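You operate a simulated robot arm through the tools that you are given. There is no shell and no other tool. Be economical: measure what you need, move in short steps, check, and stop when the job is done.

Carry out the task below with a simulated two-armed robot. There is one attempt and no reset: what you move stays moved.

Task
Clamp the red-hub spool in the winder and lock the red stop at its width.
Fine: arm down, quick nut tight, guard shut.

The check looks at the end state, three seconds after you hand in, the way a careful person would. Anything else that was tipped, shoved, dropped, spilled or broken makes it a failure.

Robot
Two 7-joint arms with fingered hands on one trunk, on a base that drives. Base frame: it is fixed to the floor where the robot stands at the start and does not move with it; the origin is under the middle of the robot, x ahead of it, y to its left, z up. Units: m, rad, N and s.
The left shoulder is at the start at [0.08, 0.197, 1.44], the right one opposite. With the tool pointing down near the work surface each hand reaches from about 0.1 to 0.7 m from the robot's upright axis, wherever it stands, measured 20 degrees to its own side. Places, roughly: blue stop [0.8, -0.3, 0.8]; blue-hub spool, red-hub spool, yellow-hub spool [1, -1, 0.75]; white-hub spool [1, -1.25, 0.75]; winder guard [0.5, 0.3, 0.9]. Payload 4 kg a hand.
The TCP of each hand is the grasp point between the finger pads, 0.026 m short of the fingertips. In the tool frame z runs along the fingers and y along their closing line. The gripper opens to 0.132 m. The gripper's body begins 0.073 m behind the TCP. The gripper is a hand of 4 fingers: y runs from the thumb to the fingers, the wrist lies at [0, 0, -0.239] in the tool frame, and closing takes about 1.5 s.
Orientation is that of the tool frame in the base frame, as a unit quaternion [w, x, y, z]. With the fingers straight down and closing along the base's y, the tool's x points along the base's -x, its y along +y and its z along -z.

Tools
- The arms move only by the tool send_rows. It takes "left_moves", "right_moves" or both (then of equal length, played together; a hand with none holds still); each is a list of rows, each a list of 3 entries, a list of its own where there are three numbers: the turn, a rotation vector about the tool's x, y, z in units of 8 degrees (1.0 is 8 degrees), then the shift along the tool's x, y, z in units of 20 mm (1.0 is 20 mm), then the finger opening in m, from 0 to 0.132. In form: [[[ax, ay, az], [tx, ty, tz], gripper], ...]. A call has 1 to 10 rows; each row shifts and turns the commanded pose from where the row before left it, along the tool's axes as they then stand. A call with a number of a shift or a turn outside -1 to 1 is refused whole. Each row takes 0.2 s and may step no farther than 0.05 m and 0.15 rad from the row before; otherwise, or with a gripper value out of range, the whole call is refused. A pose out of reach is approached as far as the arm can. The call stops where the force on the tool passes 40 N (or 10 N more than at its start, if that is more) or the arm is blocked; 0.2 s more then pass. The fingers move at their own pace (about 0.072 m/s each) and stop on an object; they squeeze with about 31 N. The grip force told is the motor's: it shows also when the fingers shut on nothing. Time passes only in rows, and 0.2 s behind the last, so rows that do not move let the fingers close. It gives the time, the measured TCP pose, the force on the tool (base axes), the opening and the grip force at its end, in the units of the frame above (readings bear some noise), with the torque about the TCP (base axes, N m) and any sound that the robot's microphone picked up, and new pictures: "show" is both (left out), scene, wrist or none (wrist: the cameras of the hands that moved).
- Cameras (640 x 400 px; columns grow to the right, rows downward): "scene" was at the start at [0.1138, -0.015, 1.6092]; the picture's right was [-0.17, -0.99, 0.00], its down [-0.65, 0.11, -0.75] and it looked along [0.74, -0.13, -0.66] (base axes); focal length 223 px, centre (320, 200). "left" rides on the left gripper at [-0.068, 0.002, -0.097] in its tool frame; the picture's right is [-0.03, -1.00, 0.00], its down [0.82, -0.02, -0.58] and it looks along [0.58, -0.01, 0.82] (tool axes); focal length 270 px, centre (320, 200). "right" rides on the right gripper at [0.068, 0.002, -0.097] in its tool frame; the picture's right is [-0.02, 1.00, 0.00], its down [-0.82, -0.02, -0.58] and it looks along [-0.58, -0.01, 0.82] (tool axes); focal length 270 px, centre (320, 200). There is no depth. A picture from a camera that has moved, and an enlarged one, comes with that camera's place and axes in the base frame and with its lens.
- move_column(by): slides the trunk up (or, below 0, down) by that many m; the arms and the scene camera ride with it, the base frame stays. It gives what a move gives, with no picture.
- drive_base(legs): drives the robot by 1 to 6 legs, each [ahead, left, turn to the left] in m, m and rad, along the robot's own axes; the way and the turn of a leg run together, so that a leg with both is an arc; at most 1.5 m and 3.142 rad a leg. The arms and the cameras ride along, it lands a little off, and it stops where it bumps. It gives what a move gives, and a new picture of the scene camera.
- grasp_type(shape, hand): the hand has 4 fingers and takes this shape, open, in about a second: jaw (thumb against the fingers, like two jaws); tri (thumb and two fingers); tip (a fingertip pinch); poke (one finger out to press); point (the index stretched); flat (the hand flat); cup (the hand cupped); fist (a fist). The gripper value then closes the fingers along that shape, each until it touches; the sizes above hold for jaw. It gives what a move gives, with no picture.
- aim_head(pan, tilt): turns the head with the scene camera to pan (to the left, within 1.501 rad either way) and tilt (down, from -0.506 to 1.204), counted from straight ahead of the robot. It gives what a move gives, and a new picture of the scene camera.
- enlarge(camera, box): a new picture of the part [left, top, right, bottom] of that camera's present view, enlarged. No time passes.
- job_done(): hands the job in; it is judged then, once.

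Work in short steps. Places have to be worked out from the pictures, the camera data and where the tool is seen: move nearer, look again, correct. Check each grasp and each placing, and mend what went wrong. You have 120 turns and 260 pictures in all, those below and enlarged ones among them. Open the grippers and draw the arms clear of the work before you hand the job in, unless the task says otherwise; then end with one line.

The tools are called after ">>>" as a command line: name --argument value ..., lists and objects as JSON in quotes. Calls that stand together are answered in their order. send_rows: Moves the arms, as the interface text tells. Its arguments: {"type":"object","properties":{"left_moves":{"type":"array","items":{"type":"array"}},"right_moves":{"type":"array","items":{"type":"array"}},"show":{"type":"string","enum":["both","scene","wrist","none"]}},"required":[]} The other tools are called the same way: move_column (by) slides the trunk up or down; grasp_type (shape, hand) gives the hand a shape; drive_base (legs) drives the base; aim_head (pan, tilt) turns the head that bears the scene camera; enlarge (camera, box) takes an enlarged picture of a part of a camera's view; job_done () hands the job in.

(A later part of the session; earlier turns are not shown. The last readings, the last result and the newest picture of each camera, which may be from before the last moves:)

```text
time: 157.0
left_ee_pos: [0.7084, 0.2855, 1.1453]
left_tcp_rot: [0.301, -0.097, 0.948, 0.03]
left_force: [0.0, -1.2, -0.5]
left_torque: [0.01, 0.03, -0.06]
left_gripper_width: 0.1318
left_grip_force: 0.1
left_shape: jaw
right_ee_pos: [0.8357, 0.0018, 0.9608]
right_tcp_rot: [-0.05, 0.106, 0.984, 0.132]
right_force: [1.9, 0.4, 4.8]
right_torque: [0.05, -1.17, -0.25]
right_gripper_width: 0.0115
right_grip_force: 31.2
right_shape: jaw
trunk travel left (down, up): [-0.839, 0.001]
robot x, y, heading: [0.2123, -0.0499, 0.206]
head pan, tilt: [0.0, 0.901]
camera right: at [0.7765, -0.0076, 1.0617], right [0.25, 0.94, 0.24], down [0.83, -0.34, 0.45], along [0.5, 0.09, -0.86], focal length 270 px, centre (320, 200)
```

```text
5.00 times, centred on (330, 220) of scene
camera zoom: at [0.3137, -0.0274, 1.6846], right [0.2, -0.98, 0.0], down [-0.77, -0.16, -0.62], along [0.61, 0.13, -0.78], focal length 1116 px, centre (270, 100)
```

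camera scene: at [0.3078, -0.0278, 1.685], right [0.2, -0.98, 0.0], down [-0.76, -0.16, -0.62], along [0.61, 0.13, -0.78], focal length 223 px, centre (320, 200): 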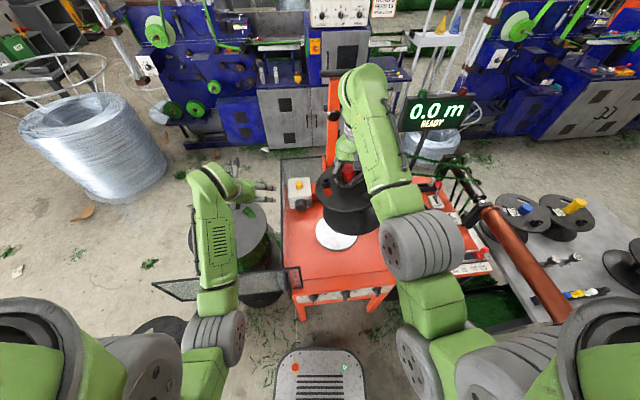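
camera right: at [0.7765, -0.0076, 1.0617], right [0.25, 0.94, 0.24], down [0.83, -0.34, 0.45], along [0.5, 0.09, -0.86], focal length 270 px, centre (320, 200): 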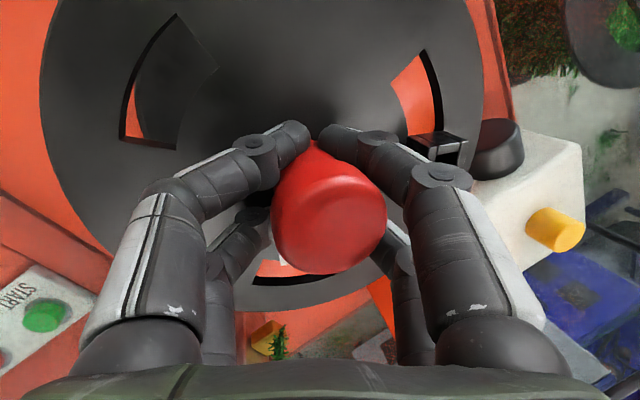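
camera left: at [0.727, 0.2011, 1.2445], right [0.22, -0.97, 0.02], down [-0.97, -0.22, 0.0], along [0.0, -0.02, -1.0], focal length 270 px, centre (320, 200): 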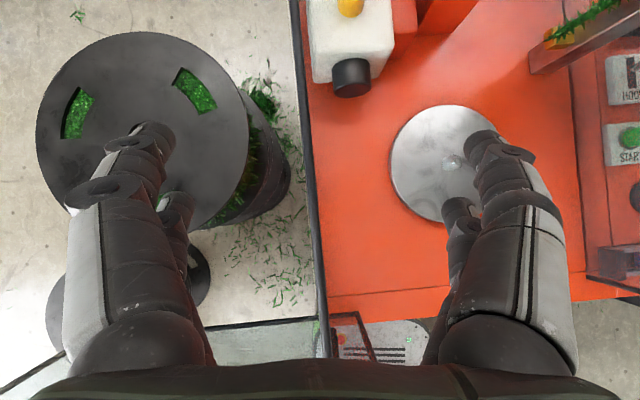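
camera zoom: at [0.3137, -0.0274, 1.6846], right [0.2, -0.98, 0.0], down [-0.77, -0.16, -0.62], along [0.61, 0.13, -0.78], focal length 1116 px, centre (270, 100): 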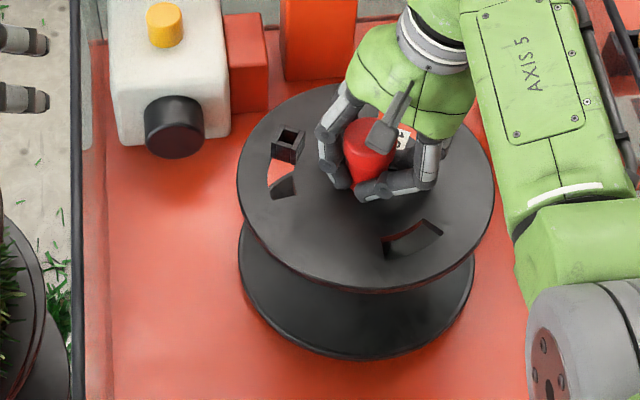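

I suspect the hub is wedged fore-aft between the two thumb-side fingers like a fork. I'll press lightly down on the flange to stabilise the spool and pull the hand sideways (thumb side) to strip the fork off.

>>> send_rows --right_moves '[[[0, 0, 0], [0, 0, 0], 0.04], [[0, 0, 0], [0, 0, 0], 0.06], [[0, 0, 0], [0, -0.08, 0.3], 0.06], [[0, 0, 0], [0, -0.08, 0.3], 0.06], [[0, 0, 0], [0, -0.5, 0.1], 0.06], [[0, 0, 0], [0, -0.5, 0.1], 0.06], [[0, 0, 0], [0, 0, 0], 0.06]]' --show "wrist"

>>> enlarge --camera "scene" --box '[280, 180, 380, 260]'

```text
time: 158.2
left_ee_pos: [0.7054, 0.2885, 1.145]
left_tcp_rot: [0.303, -0.099, 0.947, 0.03]
left_force: [-0.2, 0.2, 0.2]
left_torque: [0.0, -0.01, -0.01]
left_gripper_width: 0.1321
left_grip_force: 0.1
left_shape: jaw
right_ee_pos: [0.8341, 0.0063, 0.9572]
right_tcp_rot: [-0.043, 0.103, 0.984, 0.139]
right_force: [-8.2, 8.5, 24.5]
right_torque: [0.15, -0.88, -0.2]
right_gripper_width: 0.0463
right_grip_force: 0.1
right_shape: jaw
trunk travel left (down, up): [-0.839, 0.001]
robot x, y, heading: [0.2076, -0.0469, 0.205]
head pan, tilt: [0.0, 0.901]
stopped in row 5 (right hand): the force on the tool passed its limit at 44 N (the readings are from after the stop); the commanded pose is now the measured one
camera right: at [0.7742, -0.0053, 1.0565], right [0.24, 0.94, 0.26], down [0.82, -0.34, 0.46], along [0.51, 0.11, -0.85], focal length 270 px, centre (320, 200)
```

right: 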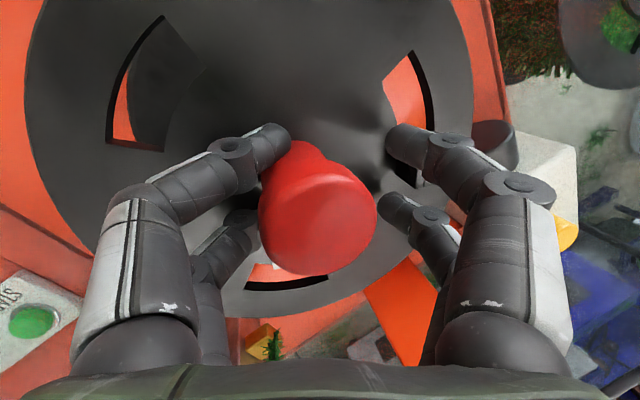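

```text
5.00 times, centred on (330, 220) of scene
camera zoom: at [0.3091, -0.0239, 1.6849], right [0.21, -0.98, 0.0], down [-0.77, -0.16, -0.62], along [0.61, 0.13, -0.78], focal length 1116 px, centre (270, 100)
```

zoom: 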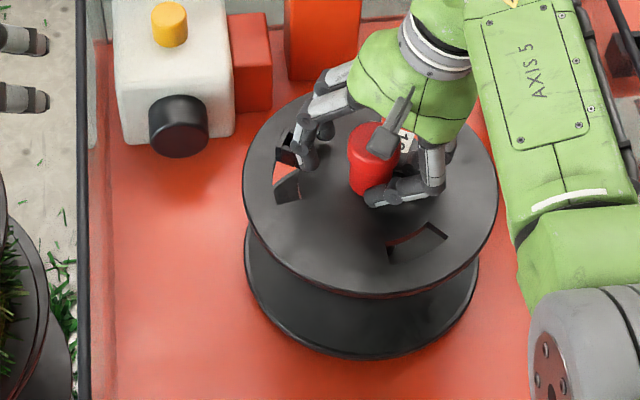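

Progress: the hub shifted relative to the thumb and the spool stands level. I ease the pressure a little and continue pulling right.

>>> send_rows --right_moves '[[[0, 0, 0], [0, 0.02, -0.08], 0.06], [[0, 0, 0], [0, -0.35, 0], 0.06], [[0, 0, 0], [0, -0.35, 0], 0.06], [[0, 0, 0], [0, 0, 0], 0.06]]' --show "wrist"

>>> enlarge --camera "scene" --box '[280, 180, 380, 260]'

```text
time: 159.2
left_ee_pos: [0.7062, 0.2918, 1.1437]
left_tcp_rot: [0.303, -0.099, 0.947, 0.027]
left_force: [0.7, 0.3, 0.3]
left_torque: [-0.01, 0.0, -0.02]
left_gripper_width: 0.1318
left_grip_force: 0.1
left_shape: jaw
right_ee_pos: [0.8324, -0.0044, 0.9521]
right_tcp_rot: [-0.045, 0.104, 0.984, 0.137]
right_force: [5.5, 26.7, 25.7]
right_torque: [0.04, -0.87, 0.27]
right_gripper_width: 0.0432
right_grip_force: 0.1
right_shape: jaw
trunk travel left (down, up): [-0.839, 0.001]
robot x, y, heading: [0.2123, -0.0465, 0.206]
head pan, tilt: [0.0, 0.901]
camera right: at [0.7716, -0.0165, 1.0525], right [0.24, 0.94, 0.26], down [0.82, -0.34, 0.46], along [0.51, 0.1, -0.85], focal length 270 px, centre (320, 200)
```

right: 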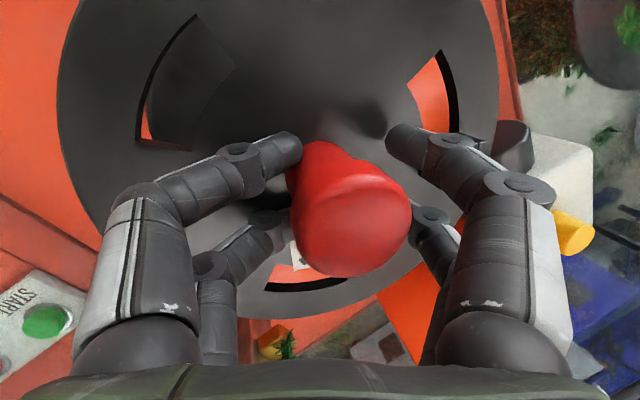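

```text
5.00 times, centred on (330, 220) of scene
camera zoom: at [0.3103, -0.0192, 1.6847], right [0.21, -0.98, 0.01], down [-0.77, -0.16, -0.62], along [0.61, 0.12, -0.78], focal length 1116 px, centre (270, 100)
```

zoom: 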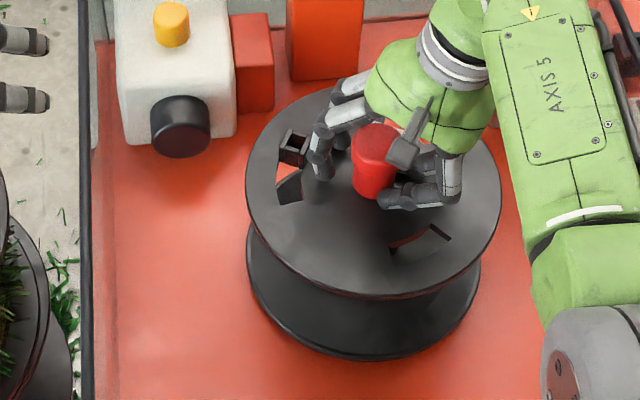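

The hub is free between the fingers and the spool stays upright. Centre slightly, then raise straight up in small steps.

>>> send_rows --right_moves '[[[0, 0, 0], [0, 0.2, -0.1], 0.06], [[0, 0, 0], [0, 0.09, -0.3], 0.06], [[0, 0, 0], [0, 0.09, -0.3], 0.06], [[0, 0, 0], [0, 0, 0], 0.06]]' --show "wrist"

>>> enlarge --camera "scene" --box '[280, 180, 380, 260]'

```text
time: 160.2
left_ee_pos: [0.7097, 0.2892, 1.1428]
left_tcp_rot: [0.301, -0.098, 0.948, 0.029]
left_force: [-0.6, 0.0, 0.1]
left_torque: [0.02, 0.0, -0.01]
left_gripper_width: 0.1322
left_grip_force: 0.1
left_shape: jaw
right_ee_pos: [0.8357, -0.0067, 0.9594]
right_tcp_rot: [-0.049, 0.106, 0.984, 0.134]
right_force: [6.2, 13.5, -1.2]
right_torque: [0.97, -0.82, 0.11]
right_gripper_width: 0.0464
right_grip_force: 0.1
right_shape: jaw
trunk travel left (down, up): [-0.839, 0.001]
robot x, y, heading: [0.2116, -0.0457, 0.207]
head pan, tilt: [0.0, 0.901]
camera right: at [0.7749, -0.0187, 1.0611], right [0.25, 0.94, 0.25], down [0.83, -0.34, 0.45], along [0.5, 0.1, -0.86], focal length 270 px, centre (320, 200)
```

right: 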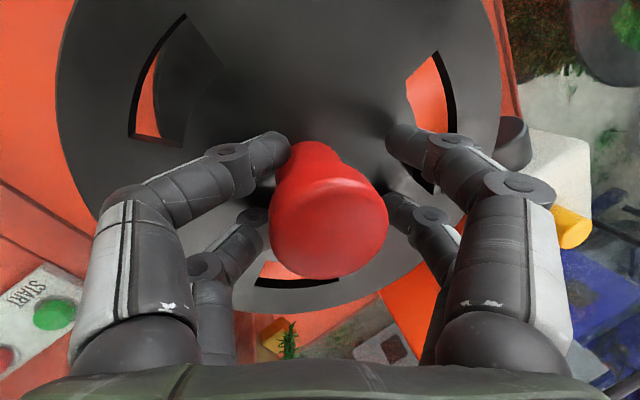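

```text
5.00 times, centred on (330, 220) of scene
camera zoom: at [0.3158, -0.0238, 1.6842], right [0.2, -0.98, 0.0], down [-0.77, -0.16, -0.62], along [0.61, 0.12, -0.78], focal length 1116 px, centre (270, 100)
```

zoom: 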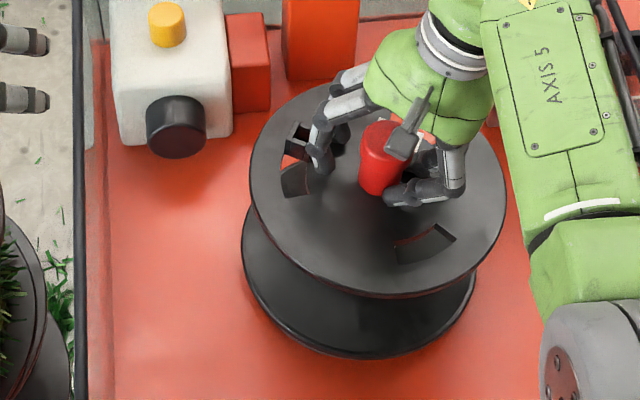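

Going straight up hooks the left fingertip on the black block. I lower again, shift right, and retract along the tool's own axis (up and to the right).

>>> send_rows --right_moves '[[[0, 0, 0], [0, -0.09, 0.3], 0.05], [[0, 0, 0], [0, -0.35, 0.05], 0.05], [[0, 0, 0], [0, -0.1, -0.3], 0.05], [[0, 0, 0], [0, 0, -0.4], 0.05], [[0, 0, 0], [0, 0, 0], 0.05]]' --show "wrist"

>>> enlarge --camera "scene" --box '[280, 180, 380, 260]'

```text
time: 161.4
left_ee_pos: [0.7103, 0.2898, 1.1425]
left_tcp_rot: [0.3, -0.098, 0.948, 0.028]
left_force: [0.1, -0.2, 0.2]
left_torque: [0.0, -0.03, -0.01]
left_gripper_width: 0.1319
left_grip_force: 0.0
left_shape: jaw
right_ee_pos: [0.8345, -0.017, 0.9649]
right_tcp_rot: [-0.049, 0.105, 0.984, 0.134]
right_force: [6.4, 18.3, -1.4]
right_torque: [1.86, -1.15, -0.06]
right_gripper_width: 0.0414
right_grip_force: 0.1
right_shape: jaw
trunk travel left (down, up): [-0.839, 0.001]
robot x, y, heading: [0.2113, -0.0469, 0.208]
head pan, tilt: [0.0, 0.901]
camera right: at [0.7747, -0.0289, 1.0655], right [0.24, 0.94, 0.25], down [0.83, -0.34, 0.45], along [0.5, 0.1, -0.86], focal length 270 px, centre (320, 200)
```

right: 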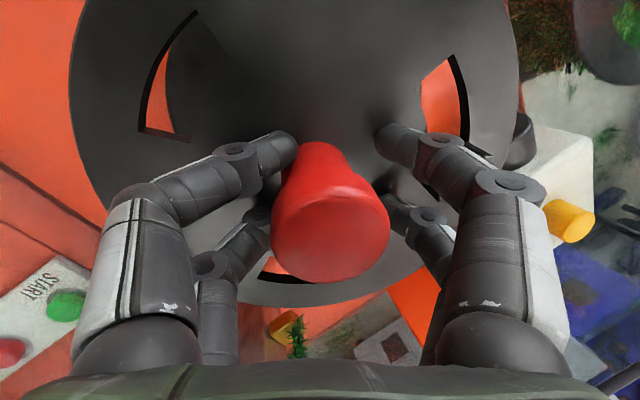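

```text
5.00 times, centred on (330, 220) of scene
camera zoom: at [0.3166, -0.0223, 1.6842], right [0.2, -0.98, 0.0], down [-0.77, -0.16, -0.62], along [0.61, 0.12, -0.79], focal length 1116 px, centre (270, 100)
```

zoom: 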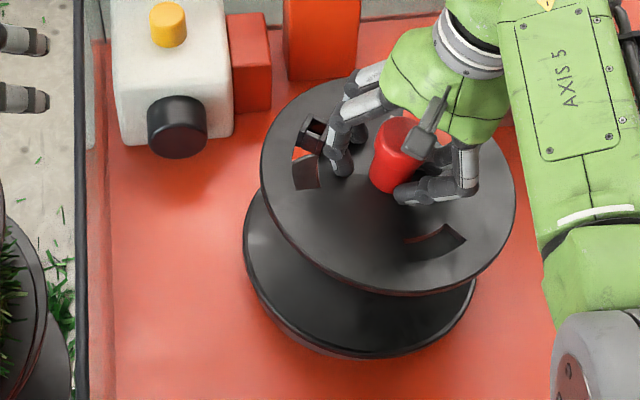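

The hand's 16° tilt relative to the now-upright spool makes the fingers jam on the neck. I go back left/down to seat the spool, and rotate the hand to vertical around the neck.

>>> send_rows --right_moves '[[[0, 0, 0], [0, 0.4, 0.1], 0.05], [[0, 0, 0], [0, 0.35, 0.1], 0.05], [[0.65, 0, 0], [0, 0, 0], 0.05], [[0.65, 0, 0], [0, 0, 0], 0.05], [[0.6, 0, 0], [0, 0, 0], 0.05], [[0, 0, 0], [0, 0, 0], 0.05]]' --show "wrist"

>>> enlarge --camera "scene" --box '[280, 180, 380, 260]'

```text
time: 162.7
left_ee_pos: [0.7118, 0.2931, 1.141]
left_tcp_rot: [0.299, -0.1, 0.949, 0.028]
left_force: [0.2, 0.3, -0.7]
left_torque: [0.0, -0.01, -0.04]
left_gripper_width: 0.1317
left_grip_force: 0.1
left_shape: jaw
right_ee_pos: [0.8409, 0.0088, 0.9678]
right_tcp_rot: [-0.06, 0.091, 0.994, 0.015]
right_force: [14.5, 24.9, -18.1]
right_torque: [3.33, -2.05, -0.16]
right_gripper_width: 0.0432
right_grip_force: 0.0
right_shape: jaw
trunk travel left (down, up): [-0.839, 0.001]
robot x, y, heading: [0.2091, -0.0448, 0.208]
head pan, tilt: [0.0, 0.901]
stopped in row 6 (right hand): the force on the tool passed its limit at 42 N (the readings are from after the stop); the commanded pose is now the measured one
camera right: at [0.7858, 0.0191, 1.0715], right [0.21, 0.98, 0.02], down [0.86, -0.19, 0.47], along [0.47, -0.08, -0.88], focal length 270 px, centre (320, 200)
```

right: 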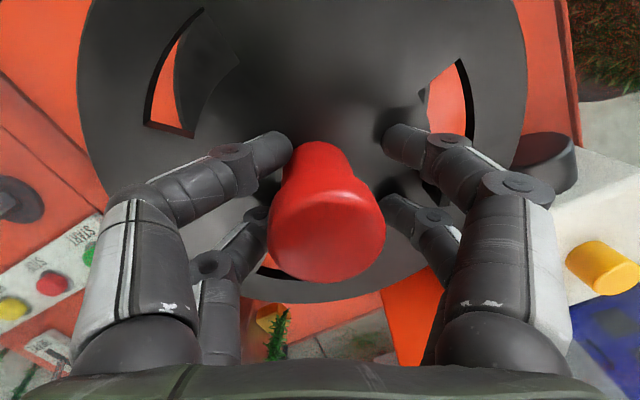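

```text
5.00 times, centred on (330, 220) of scene
camera zoom: at [0.3208, -0.02, 1.6838], right [0.21, -0.98, 0.0], down [-0.77, -0.17, -0.62], along [0.6, 0.13, -0.79], focal length 1116 px, centre (270, 100)
```

zoom: 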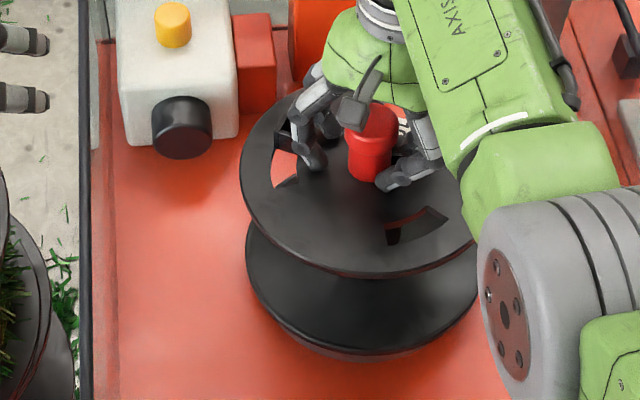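

Forces show the pin firmly holds the spool's foot (good), but the far finger pair still hugs the hub. The openings I gave were too small; I now open wide.

>>> send_rows --right_moves '[[[0, 0, 0], [0, 0, 0], 0.09], [[0, 0, 0], [0, 0, 0], 0.09], [[0, 0, 0], [0, 0, 0], 0.09], [[0, 0, 0], [0, 0, 0], 0.09]]' --show "wrist"

>>> enlarge --camera "scene" --box '[280, 180, 380, 260]'

```text
time: 163.7
left_ee_pos: [0.7122, 0.2938, 1.1407]
left_tcp_rot: [0.299, -0.099, 0.949, 0.028]
left_force: [0.1, -0.2, -0.1]
left_torque: [0.01, 0.07, 0.0]
left_gripper_width: 0.1318
left_grip_force: 0.0
left_shape: jaw
right_ee_pos: [0.8405, 0.0065, 0.9682]
right_tcp_rot: [-0.06, 0.094, 0.994, 0.014]
right_force: [17.9, 27.3, -13.1]
right_torque: [3.63, -2.44, -0.15]
right_gripper_width: 0.0518
right_grip_force: 0.1
right_shape: jaw
trunk travel left (down, up): [-0.839, 0.001]
robot x, y, heading: [0.2108, -0.0446, 0.207]
head pan, tilt: [0.0, 0.901]
camera right: at [0.7861, 0.0172, 1.0712], right [0.21, 0.98, 0.01], down [0.86, -0.19, 0.47], along [0.46, -0.09, -0.88], focal length 270 px, centre (320, 200)
```

right: 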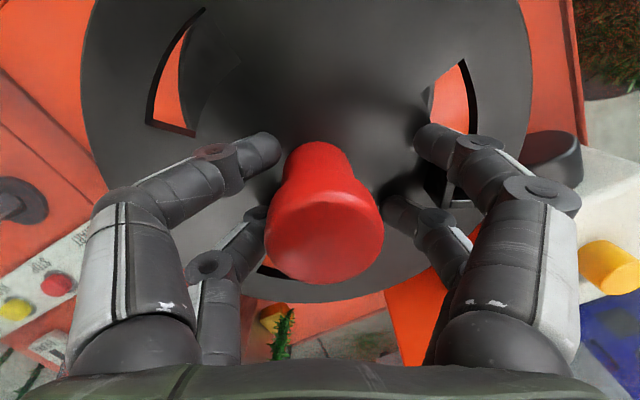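

```text
5.00 times, centred on (330, 220) of scene
camera zoom: at [0.321, -0.019, 1.6839], right [0.21, -0.98, 0.0], down [-0.77, -0.17, -0.62], along [0.6, 0.13, -0.79], focal length 1116 px, centre (270, 100)
```

zoom: 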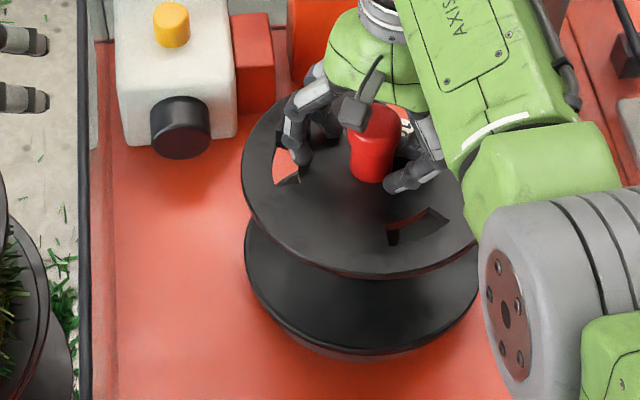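

The near pair has opened; the far pair is still on the head. I command full opening.

>>> send_rows --right_moves '[[[0, 0, 0], [0, 0, 0], 0.132], [[0, 0, 0], [0, 0, 0], 0.132], [[0, 0, 0], [0, 0, 0], 0.132], [[0, 0, 0], [0, 0, 0], 0.132], [[0, 0, 0], [0, 0, 0], 0.132]]' --show "wrist"

>>> enlarge --camera "scene" --box '[280, 180, 380, 260]'

>>> enlarge --camera "left" --box '[440, 20, 640, 160]'

```text
time: 164.9
left_ee_pos: [0.7102, 0.2906, 1.1435]
left_tcp_rot: [0.301, -0.099, 0.948, 0.028]
left_force: [-0.3, 1.1, 0.0]
left_torque: [-0.04, -0.01, -0.04]
left_gripper_width: 0.1318
left_grip_force: 0.1
left_shape: jaw
right_ee_pos: [0.8377, 0.0011, 0.9689]
right_tcp_rot: [-0.061, 0.095, 0.994, 0.013]
right_force: [-1.6, -0.5, 0.7]
right_torque: [0.02, -0.01, 0.05]
right_gripper_width: 0.132
right_grip_force: 0.1
right_shape: jaw
trunk travel left (down, up): [-0.839, 0.001]
robot x, y, heading: [0.2078, -0.0499, 0.208]
head pan, tilt: [0.0, 0.901]
camera right: at [0.7827, 0.0134, 1.0716], right [0.22, 0.98, 0.01], down [0.86, -0.19, 0.47], along [0.46, -0.09, -0.88], focal length 270 px, centre (320, 200)
```

right: 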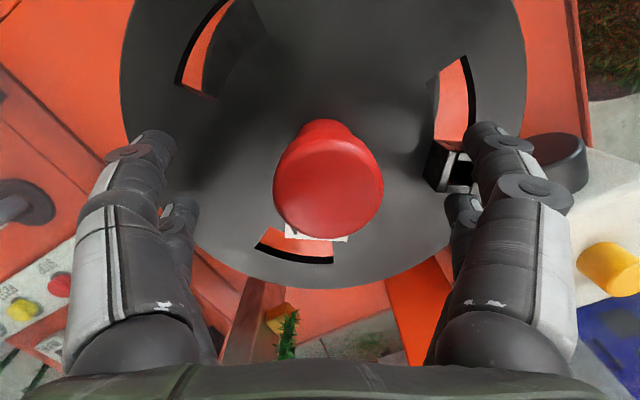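

```text
5.00 times, centred on (330, 220) of scene
camera zoom: at [0.3164, -0.023, 1.6843], right [0.21, -0.98, 0.0], down [-0.77, -0.16, -0.62], along [0.61, 0.13, -0.78], focal length 1116 px, centre (270, 100)
```

zoom: 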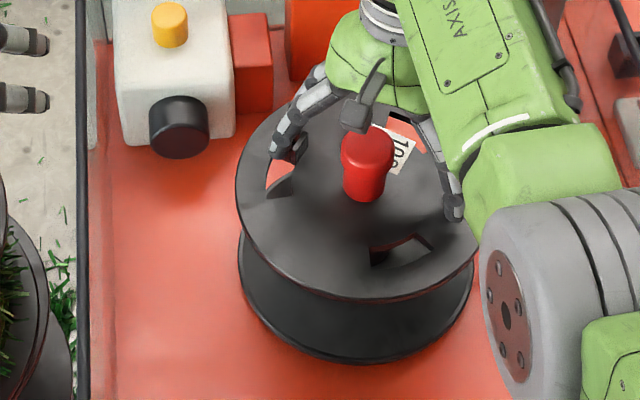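

```text
2.86 times, centred on (540, 90) of left
camera zoom: at [0.7087, 0.2925, 1.2611], right [0.23, -0.97, 0.02], down [-0.97, -0.23, 0.0], along [0.0, -0.02, -1.0], focal length 772 px, centre (-309, 514)
```

zoom: 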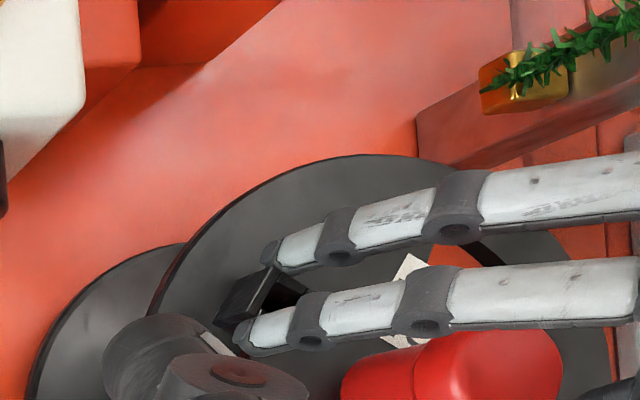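

Released: force is zero, the spool stands upright and centred, label "100 mm". I raise the hand straight up.

>>> send_rows --right_moves '[[[0, 0, 0], [0, 0, -0.5], 0.132], [[0, 0, 0], [0, 0, -0.5], 0.132], [[0, 0, 0], [0, 0, -0.7], 0.132], [[0, 0, 0], [0, 0, -1], 0.132], [[0, 0, 0], [0, 0, -1], 0.132], [[0, 0, 0], [0, 0, -1], 0.132], [[0, 0, 0], [0, 0, -1], 0.132]]'

>>> enlarge --camera "scene" --box '[270, 150, 390, 260]'

```text
time: 166.5
left_ee_pos: [0.708, 0.2885, 1.1444]
left_tcp_rot: [0.301, -0.099, 0.948, 0.029]
left_force: [-0.9, -0.2, 1.4]
left_torque: [-0.01, 0.01, -0.01]
left_gripper_width: 0.1317
left_grip_force: 0.1
left_shape: jaw
right_ee_pos: [0.8494, -0.0033, 1.083]
right_tcp_rot: [-0.06, 0.095, 0.994, 0.013]
right_force: [0.2, 0.1, 0.1]
right_torque: [0.0, 0.01, 0.01]
right_gripper_width: 0.1318
right_grip_force: 0.1
right_shape: jaw
trunk travel left (down, up): [-0.839, 0.001]
robot x, y, heading: [0.2079, -0.0492, 0.21]
head pan, tilt: [0.0, 0.901]
camera scene: at [0.3141, -0.0262, 1.6845], right [0.21, -0.98, 0.0], down [-0.77, -0.16, -0.62], along [0.61, 0.13, -0.78], focal length 223 px, centre (320, 200)
camera right: at [0.7944, 0.008, 1.1869], right [0.21, 0.98, 0.01], down [0.86, -0.2, 0.47], along [0.47, -0.09, -0.88], focal length 270 px, centre (320, 200)
```

scene: 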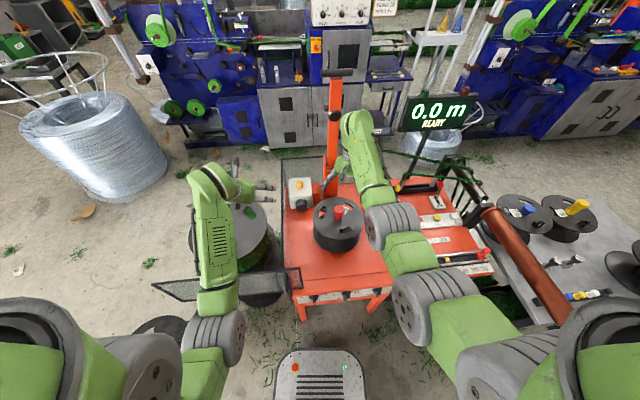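
right: 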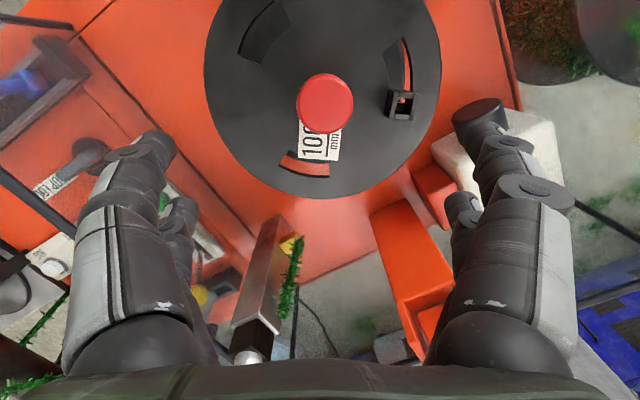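

```text
3.64 times, centred on (330, 205) of scene
camera zoom: at [0.3141, -0.0262, 1.6845], right [0.21, -0.98, 0.0], down [-0.77, -0.16, -0.62], along [0.61, 0.13, -0.78], focal length 811 px, centre (284, 182)
```

zoom: 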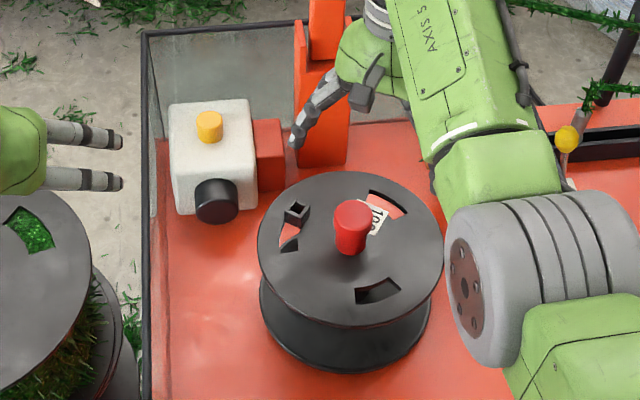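

The spool is placed well. Next the clamp arm: its plane runs at ~0.31 rad heading, pivot ≈(1.05,0.08,1.04), top bar z≈1.38. I yaw the right hand to that heading and pitch it forward while rising.

>>> send_rows --right_moves '[[[0, 0, -0.9], [0, 0, -0.5], 0.132], [[0, 0, -0.9], [0, 0, -0.5], 0.132], [[0, 0, -0.9], [0, 0, 0], 0.132], [[0, 0, -0.9], [0, 0, 0], 0.132], [[0, -1, 0], [0, 0, -1], 0.132], [[0, -1, 0], [-0.1, 0, -1], 0.132], [[0, -1, 0], [-0.2, 0, -1], 0.132], [[0, -1, 0], [-0.35, 0, -0.9], 0.132], [[0, -1, 0], [-0.5, 0, -0.85], 0.132], [[0, -1, 0], [-0.6, 0, -0.8], 0.132]]' --show "none"

>>> send_rows --right_moves '[[[0, -1, 0], [-0.7, 0, -0.7], 0.132], [[0, -1, 0], [-0.8, 0, -0.6], 0.132], [[0, -1, 0], [-0.85, 0, -0.5], 0.132], [[0, -1, 0], [-0.9, 0, -0.35], 0.132], [[0, -1, 0], [-1, 0, -0.2], 0.132], [[0, -1, 0], [-1, 0, -0.1], 0.132]]'

```text
time: 168.7
left_ee_pos: [0.7068, 0.2871, 1.1441]
left_tcp_rot: [0.301, -0.1, 0.948, 0.031]
left_force: [0.2, 0.0, 1.1]
left_torque: [0.01, -0.02, 0.02]
left_gripper_width: 0.1321
left_grip_force: 0.0
left_shape: jaw
right_ee_pos: [0.8615, -0.0117, 1.2208]
right_tcp_rot: [0.353, -0.13, 0.922, 0.09]
right_force: [-0.5, 0.2, 1.1]
right_torque: [0.01, 0.03, -0.02]
right_gripper_width: 0.1321
right_grip_force: 0.0
right_shape: jaw
trunk travel left (down, up): [-0.839, 0.001]
robot x, y, heading: [0.208, -0.0468, 0.208]
head pan, tilt: [0.0, 0.901]
```

```text
time: 170.1
left_ee_pos: [0.7069, 0.2879, 1.1445]
left_tcp_rot: [0.301, -0.099, 0.948, 0.03]
left_force: [-0.9, 0.4, 0.1]
left_torque: [-0.02, -0.01, -0.02]
left_gripper_width: 0.1318
left_grip_force: 0.0
left_shape: jaw
right_ee_pos: [0.8698, -0.0165, 1.3401]
right_tcp_rot: [0.697, -0.083, 0.699, 0.136]
right_force: [1.1, 0.8, 0.7]
right_torque: [-0.06, 0.03, 0.0]
right_gripper_width: 0.1319
right_grip_force: 0.1
right_shape: jaw
trunk travel left (down, up): [-0.839, 0.001]
robot x, y, heading: [0.2108, -0.0481, 0.206]
head pan, tilt: [0.0, 0.901]
camera scene: at [0.3142, -0.0262, 1.6845], right [0.21, -0.98, 0.0], down [-0.77, -0.16, -0.62], along [0.61, 0.13, -0.78], focal length 223 px, centre (320, 200)
camera right: at [0.7763, -0.0388, 1.2708], right [-0.3, 0.95, 0.1], down [-0.53, -0.26, 0.81], along [0.79, 0.19, 0.58], focal length 270 px, centre (320, 200)
```

scene: 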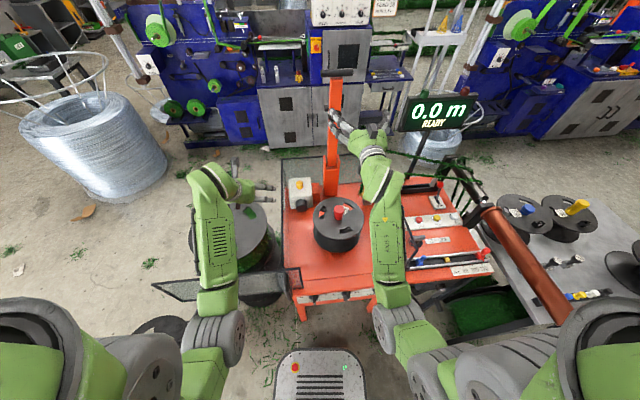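
right: 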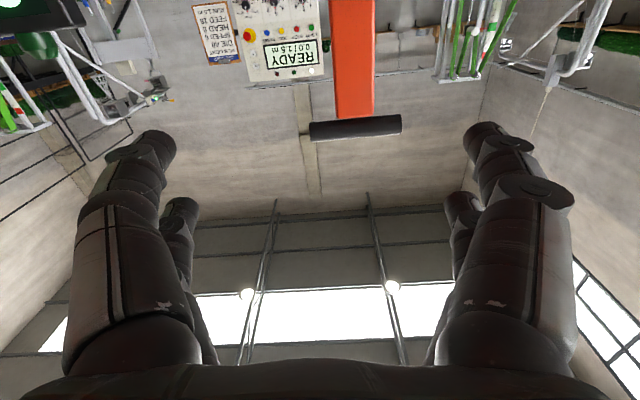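

The hand points at the arm; T-bar seen at about (1.05, 0.078, 1.385), arm ~5 cm wide. I shift left 38 mm and advance 12 cm, then look.

>>> send_rows --right_moves '[[[0, 0, 0], [0, 0.95, 0], 0.132], [[0, 0, 0], [0, 0.95, 0], 0.132], [[0, 0, 0], [0, 0, 1], 0.132], [[0, 0, 0], [0, 0, 1], 0.132], [[0, 0, 0], [0, 0, 1], 0.132], [[0, 0, 0], [0, 0, 1], 0.132], [[0, 0, 0], [0, 0, 1], 0.132], [[0, 0, 0], [0, 0, 0], 0.132]]'

>>> enlarge --camera "scene" --box '[290, 50, 400, 150]'

```text
time: 171.9
left_ee_pos: [0.7086, 0.2881, 1.1442]
left_tcp_rot: [0.301, -0.099, 0.948, 0.03]
left_force: [-0.1, 0.0, 0.4]
left_torque: [-0.03, 0.03, 0.01]
left_gripper_width: 0.1319
left_grip_force: 0.2
left_shape: jaw
right_ee_pos: [0.9537, 0.0495, 1.3435]
right_tcp_rot: [0.697, -0.082, 0.7, 0.133]
right_force: [0.1, 1.2, 0.3]
right_torque: [0.01, 0.01, 0.01]
right_gripper_width: 0.1317
right_grip_force: 0.0
right_shape: jaw
trunk travel left (down, up): [-0.839, 0.001]
robot x, y, heading: [0.2109, -0.0471, 0.206]
head pan, tilt: [0.0, 0.901]
camera scene: at [0.3144, -0.026, 1.6845], right [0.21, -0.98, 0.0], down [-0.77, -0.16, -0.62], along [0.61, 0.13, -0.78], focal length 223 px, centre (320, 200)
camera right: at [0.8596, 0.0271, 1.2736], right [-0.3, 0.95, 0.1], down [-0.53, -0.25, 0.81], along [0.79, 0.19, 0.58], focal length 270 px, centre (320, 200)
```

scene: 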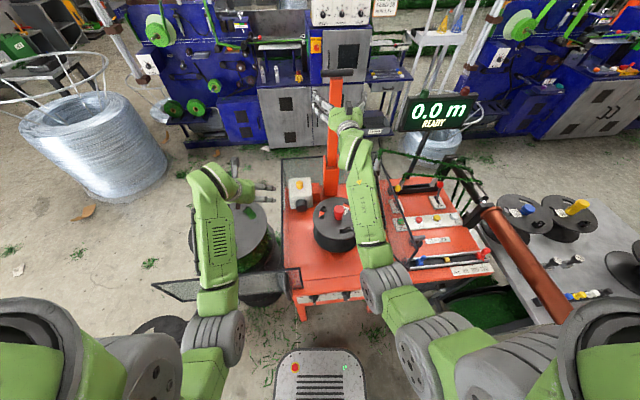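
right: 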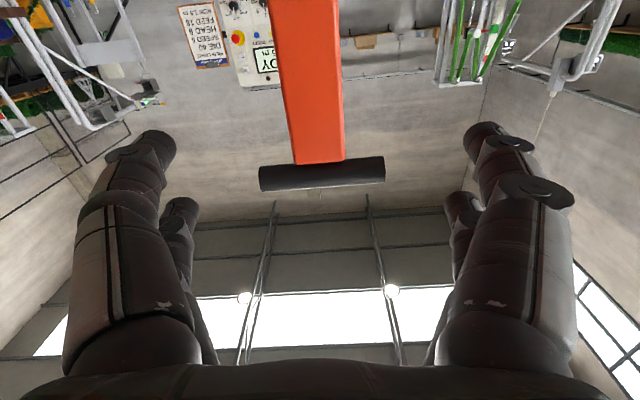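

```text
4.00 times, centred on (345, 100) of scene
camera zoom: at [0.3144, -0.026, 1.6845], right [0.21, -0.98, 0.0], down [-0.77, -0.16, -0.62], along [0.61, 0.13, -0.78], focal length 892 px, centre (220, 600)
```

zoom: 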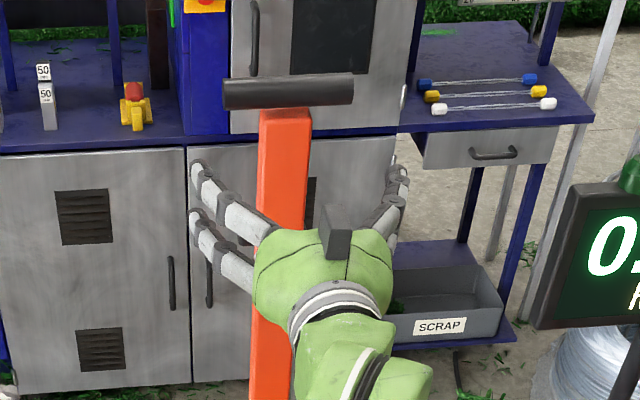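

Triangulated T-bar: (1.031,0.072,1.377). I advance 8 cm with a 1 cm lower shift, so that the fingers flank the arm beneath the bar.

>>> send_rows --right_moves '[[[0, 0, 0], [0.5, 0, 1], 0.132], [[0, 0, 0], [0, 0, 1], 0.132], [[0, 0, 0], [0, 0, 1], 0.132], [[0, 0, 0], [0, 0, 0.9], 0.132], [[0, 0, 0], [0, 0, 0], 0.132]]' --show "wrist"

>>> enlarge --camera "scene" --box '[290, 50, 400, 150]'

```text
time: 173.1
left_ee_pos: [0.7087, 0.288, 1.1436]
left_tcp_rot: [0.301, -0.099, 0.948, 0.03]
left_force: [-0.4, -0.3, 0.5]
left_torque: [-0.02, -0.02, 0.05]
left_gripper_width: 0.132
left_grip_force: 0.0
left_shape: jaw
right_ee_pos: [1.028, 0.0733, 1.3337]
right_tcp_rot: [0.696, -0.083, 0.7, 0.134]
right_force: [-0.2, -0.4, -1.2]
right_torque: [-0.04, -0.06, 0.03]
right_gripper_width: 0.1319
right_grip_force: 0.2
right_shape: jaw
trunk travel left (down, up): [-0.839, 0.001]
robot x, y, heading: [0.2066, -0.0475, 0.21]
head pan, tilt: [0.0, 0.901]
camera right: at [0.9346, 0.0517, 1.2642], right [-0.3, 0.95, 0.1], down [-0.53, -0.25, 0.81], along [0.79, 0.19, 0.58], focal length 270 px, centre (320, 200)
```

right: 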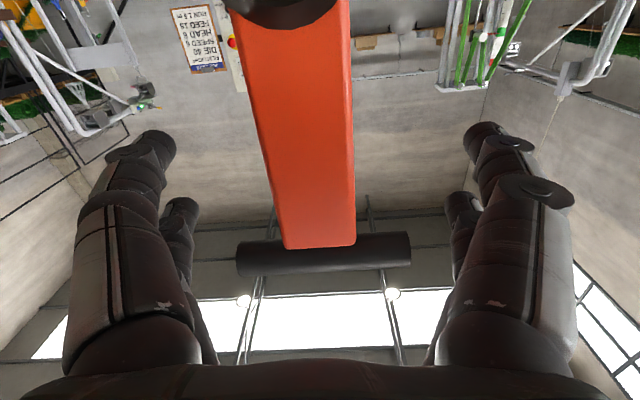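

```text
4.00 times, centred on (345, 100) of scene
camera zoom: at [0.315, -0.0259, 1.6845], right [0.21, -0.98, 0.0], down [-0.77, -0.16, -0.62], along [0.61, 0.13, -0.78], focal length 892 px, centre (220, 600)
```

zoom: 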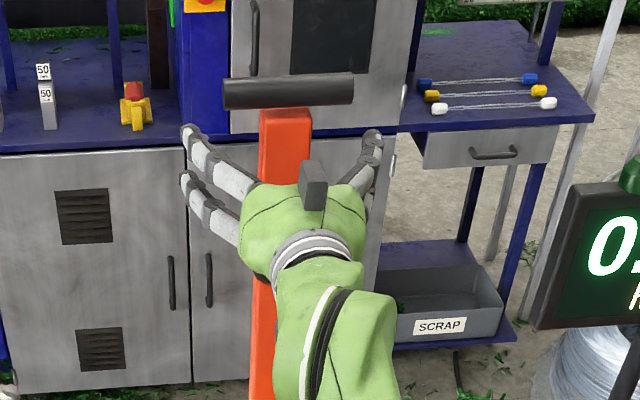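

Arm is centred between the fingers; the bar is at (1.05,0.077,1.389). I advance 2 cm more and close on the arm.

>>> send_rows --right_moves '[[[0, 0, 0], [0, 0.1, 0.5], 0.132], [[0, 0, 0], [0, 0, 0.5], 0.132], [[0, 0, 0], [0, 0, 0], 0.0], [[0, 0, 0], [0, 0, 0], 0.0], [[0, 0, 0], [0, 0, 0], 0.0], [[0, 0, 0], [0, 0, 0], 0.0], [[0, 0, 0], [0, 0, 0], 0.0], [[0, 0, 0], [0, 0, 0], 0.0]]' --show "wrist"

```text
time: 174.9
left_ee_pos: [0.7092, 0.2879, 1.1436]
left_tcp_rot: [0.301, -0.099, 0.948, 0.032]
left_force: [0.0, 0.7, 0.3]
left_torque: [0.06, 0.02, 0.01]
left_gripper_width: 0.1318
left_grip_force: 0.1
left_shape: jaw
right_ee_pos: [1.0467, 0.0807, 1.3349]
right_tcp_rot: [0.697, -0.082, 0.7, 0.134]
right_force: [2.5, -3.5, 0.8]
right_torque: [-0.18, -0.18, 0.09]
right_gripper_width: 0.0193
right_grip_force: 31.0
right_shape: jaw
trunk travel left (down, up): [-0.839, 0.001]
robot x, y, heading: [0.21, -0.0481, 0.204]
head pan, tilt: [0.0, 0.901]
camera right: at [0.953, 0.0578, 1.2652], right [-0.3, 0.95, 0.1], down [-0.53, -0.25, 0.81], along [0.79, 0.19, 0.58], focal length 270 px, centre (320, 200)
```

right: 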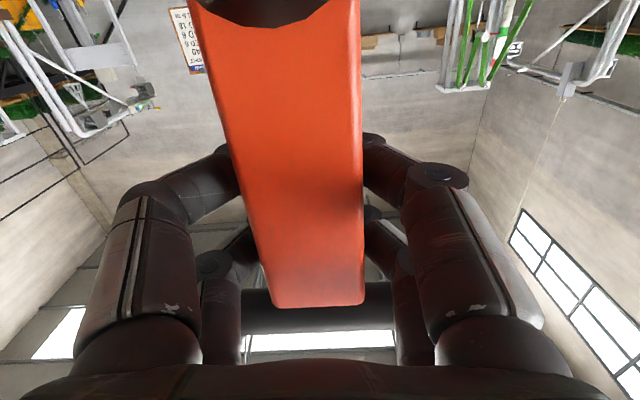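

The fingers wrap the arm. I pull it along its arc: per row turn 3.9° and retract 20 mm; first a few rows to check forces.

>>> send_rows --right_moves '[[[0, 0.25, 0], [0.01, 0, -0.5], 0.0], [[0, 0.487, 0], [0.03, 0, -1], 0.0], [[0, 0.487, 0], [0.03, 0, -1], 0.0], [[0, 0.487, 0], [0.03, 0, -1], 0.0]]' --show "scene"

```text
time: 175.9
left_ee_pos: [0.7202, 0.2911, 1.1375]
left_tcp_rot: [0.297, -0.099, 0.949, 0.03]
left_force: [-0.3, 0.5, -0.5]
left_torque: [0.02, -0.03, 0.01]
left_gripper_width: 0.1317
left_grip_force: 0.1
left_shape: jaw
right_ee_pos: [0.9929, 0.062, 1.326]
right_tcp_rot: [0.602, -0.099, 0.783, 0.121]
right_force: [17.7, 1.3, -26.2]
right_torque: [-0.52, -4.17, 1.03]
right_gripper_width: 0.0169
right_grip_force: 30.7
right_shape: jaw
trunk travel left (down, up): [-0.839, 0.001]
robot x, y, heading: [0.2088, -0.0465, 0.209]
head pan, tilt: [0.0, 0.901]
camera scene: at [0.3321, -0.0229, 1.6827], right [0.21, -0.98, 0.0], down [-0.77, -0.16, -0.61], along [0.6, 0.13, -0.79], focal length 223 px, centre (320, 200)
```

scene: 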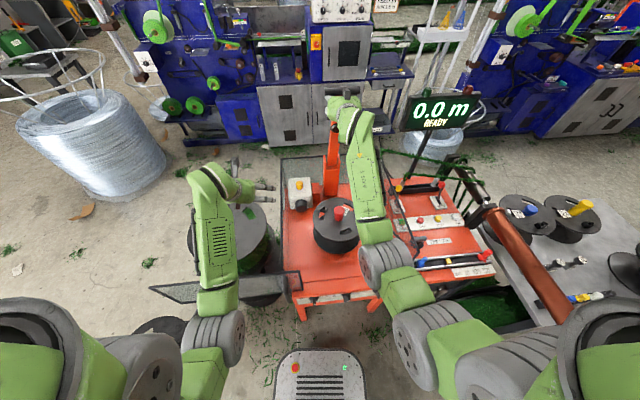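

The arm moves with ~18 N resistance; my rotation slightly leads. I continue with a bit less rotation and slightly more downward.

>>> send_rows --right_moves '[[[0, 0.3, 0], [0.3, 0, -1], 0.0], [[0, 0.4, 0], [0.15, 0, -1], 0.0], [[0, 0.45, 0], [0.1, 0, -1], 0.0], [[0, 0.45, 0], [0.05, 0, -1], 0.0]]' --show "none"

```text
time: 176.2
left_ee_pos: [0.7165, 0.2911, 1.1414]
left_tcp_rot: [0.299, -0.099, 0.949, 0.03]
left_force: [-0.9, 0.2, 0.2]
left_torque: [-0.02, -0.02, 0.03]
left_gripper_width: 0.1317
left_grip_force: 0.1
left_shape: jaw
right_ee_pos: [0.9827, 0.0579, 1.3209]
right_tcp_rot: [0.595, -0.105, 0.789, 0.115]
right_force: [29.9, 4.4, -26.8]
right_torque: [-0.16, -7.47, 1.83]
right_gripper_width: 0.0148
right_grip_force: 31.3
right_shape: jaw
trunk travel left (down, up): [-0.839, 0.001]
robot x, y, heading: [0.2092, -0.047, 0.211]
head pan, tilt: [0.0, 0.901]
stopped in row 1 (right hand): the force on the tool passed its limit at 48 N (the readings are from after the stop); the commanded pose is now the measured one
```

Over-constrained grip: I loosen the fingers to 0.03 (still hooked behind the arm) so the arm can pivot in the hand.

>>> send_rows --right_moves '[[[0, 0, 0], [0, 0, 0], 0.03], [[0, -0.2, 0], [0.2, 0, 0], 0.03], [[0, 0, 0], [0, 0, 0], 0.03], [[0, 0, 0], [0, 0, 0], 0.03]]' --show "wrist"

>>> enlarge --camera "scene" --box '[280, 70, 400, 200]'

```text
time: 177.2
left_ee_pos: [0.7146, 0.2871, 1.142]
left_tcp_rot: [0.298, -0.099, 0.949, 0.032]
left_force: [0.9, 0.6, -0.1]
left_torque: [0.01, -0.02, 0.01]
left_gripper_width: 0.1318
left_grip_force: 0.1
left_shape: jaw
right_ee_pos: [0.9807, 0.0558, 1.321]
right_tcp_rot: [0.606, -0.099, 0.78, 0.121]
right_force: [10.3, -7.5, -23.8]
right_torque: [-0.39, -0.69, 0.03]
right_gripper_width: 0.0285
right_grip_force: 0.1
right_shape: jaw
trunk travel left (down, up): [-0.839, 0.001]
robot x, y, heading: [0.2093, -0.0468, 0.21]
head pan, tilt: [0.0, 0.901]
camera right: at [0.8741, 0.0267, 1.2769], right [-0.29, 0.95, 0.09], down [-0.33, -0.19, 0.93], along [0.9, 0.24, 0.37], focal length 270 px, centre (320, 200)
```

right: 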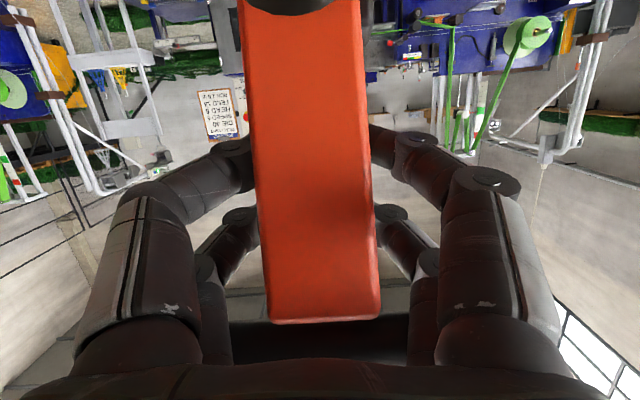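

```text
3.08 times, centred on (340, 135) of scene
camera zoom: at [0.325, -0.0278, 1.6838], right [0.21, -0.98, 0.0], down [-0.77, -0.16, -0.62], along [0.6, 0.13, -0.79], focal length 686 px, centre (258, 400)
```

zoom: 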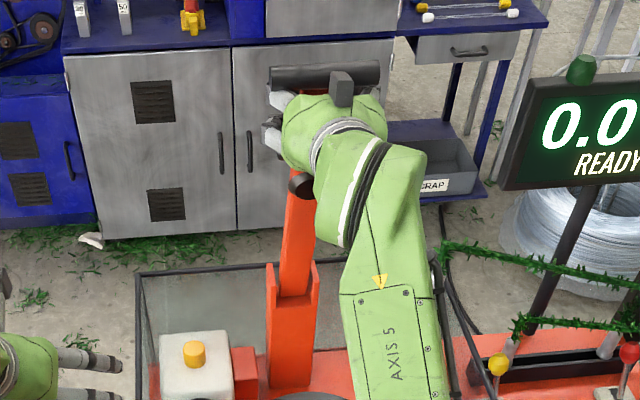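

Torque relaxed. The hand presses up against the T-bar, so I drop it 1 cm along the arm and continue pulling with turning.

>>> send_rows --right_moves '[[[0, 0, 0], [0.5, 0.1, 0], 0.03], [[0, 0.4, 0], [0.1, 0, -1], 0.03], [[0, 0.45, 0], [0.1, 0, -1], 0.03], [[0, 0.45, 0], [0.1, 0, -1], 0.03]]' --show "none"

```text
time: 178.0
left_ee_pos: [0.7139, 0.2866, 1.1425]
left_tcp_rot: [0.299, -0.098, 0.949, 0.03]
left_force: [-0.1, 0.1, -0.2]
left_torque: [-0.01, 0.03, 0.03]
left_gripper_width: 0.1321
left_grip_force: 0.2
left_shape: jaw
right_ee_pos: [0.9411, 0.0456, 1.3066]
right_tcp_rot: [0.553, -0.108, 0.819, 0.109]
right_force: [14.5, -7.6, -22.9]
right_torque: [-0.61, -0.73, -0.05]
right_gripper_width: 0.0322
right_grip_force: 0.1
right_shape: jaw
trunk travel left (down, up): [-0.839, 0.001]
robot x, y, heading: [0.2123, -0.0488, 0.208]
head pan, tilt: [0.0, 0.901]
stopped in row 4 (right hand): the force on the tool passed its limit at 43 N (the readings are from after the stop); the commanded pose is now the measured one
```

I continue with more downward component and smaller steps.

>>> send_rows --right_moves '[[[0, 0.1, 0], [0.6, 0.1, -0.2], 0.03], [[0, 0.3, 0], [0.35, 0, -0.7], 0.03], [[0, 0.3, 0], [0.35, 0, -0.7], 0.03], [[0, 0.3, 0], [0.35, 0, -0.7], 0.03], [[0, 0.3, 0], [0.35, 0, -0.7], 0.03], [[0, 0.3, 0], [0.3, 0, -0.7], 0.03]]' --show "scene"

```text
time: 178.8
left_ee_pos: [0.7171, 0.2905, 1.1403]
left_tcp_rot: [0.298, -0.099, 0.949, 0.03]
left_force: [-0.1, 0.1, -0.4]
left_torque: [0.0, 0.01, 0.01]
left_gripper_width: 0.1317
left_grip_force: 0.1
left_shape: jaw
right_ee_pos: [0.9149, 0.0416, 1.2977]
right_tcp_rot: [0.529, -0.118, 0.834, 0.097]
right_force: [26.6, -0.1, -15.2]
right_torque: [-1.17, -5.71, 2.99]
right_gripper_width: 0.0309
right_grip_force: 31.0
right_shape: jaw
trunk travel left (down, up): [-0.839, 0.001]
robot x, y, heading: [0.2125, -0.0488, 0.205]
head pan, tilt: [0.0, 0.901]
stopped in row 3 (right hand): the force on the tool passed its limit at 43 N (the readings are from after the stop); the commanded pose is now the measured one
camera scene: at [0.3265, -0.0235, 1.6839], right [0.21, -0.98, 0.0], down [-0.77, -0.16, -0.62], along [0.6, 0.13, -0.79], focal length 223 px, centre (320, 200)
```

scene: 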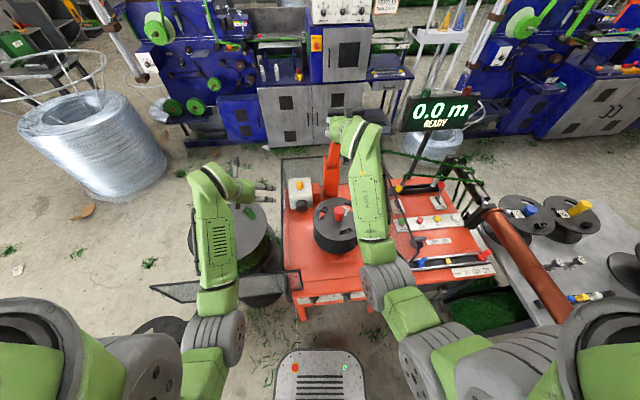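

Arm at roughly 27°. I keep the fingers a bit looser (0.036) and continue.

>>> send_rows --right_moves '[[[0, -0.1, 0], [0.2, 0, 0], 0.037], [[0, 0, 0], [0.2, 0, 0], 0.037], [[0, 0.3, 0], [0.3, 0, -0.6], 0.037], [[0, 0.3, 0], [0.3, 0, -0.6], 0.037], [[0, 0.3, 0], [0.3, 0, -0.6], 0.037], [[0, 0.3, 0], [0.3, 0, -0.6], 0.037], [[0, 0.3, 0], [0.3, 0, -0.6], 0.037], [[0, 0.3, 0], [0.3, 0, -0.6], 0.037], [[0, 0.3, 0], [0.3, 0, -0.6], 0.037]]' --show "wrist"

```text
time: 179.8
left_ee_pos: [0.7181, 0.2927, 1.1397]
left_tcp_rot: [0.296, -0.101, 0.949, 0.03]
left_force: [-0.2, -0.5, 0.6]
left_torque: [-0.03, 0.0, -0.01]
left_gripper_width: 0.1313
left_grip_force: 0.0
left_shape: jaw
right_ee_pos: [0.8882, 0.0344, 1.2844]
right_tcp_rot: [0.496, -0.13, 0.854, 0.089]
right_force: [40.5, 6.4, -29.7]
right_torque: [-1.69, -7.06, 3.31]
right_gripper_width: 0.0263
right_grip_force: 30.3
right_shape: jaw
trunk travel left (down, up): [-0.839, 0.001]
robot x, y, heading: [0.2135, -0.0465, 0.211]
head pan, tilt: [0.0, 0.901]
stopped in row 5 (right hand): the force on the tool passed its limit at 47 N (the readings are from after the stop); the commanded pose is now the measured one
camera right: at [0.7754, -0.0003, 1.2723], right [-0.3, 0.95, 0.04], down [-0.08, -0.07, 0.99], along [0.95, 0.29, 0.1], focal length 270 px, centre (320, 200)
```

right: 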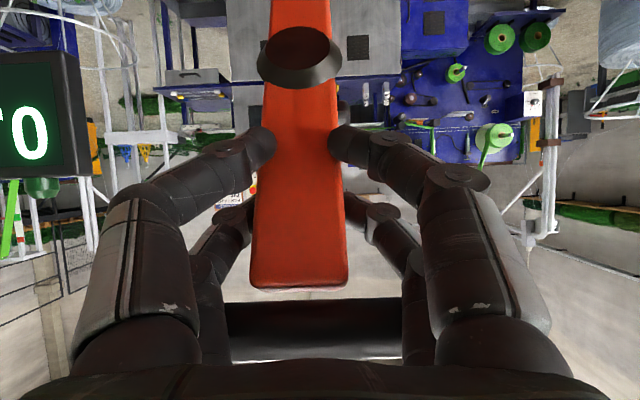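

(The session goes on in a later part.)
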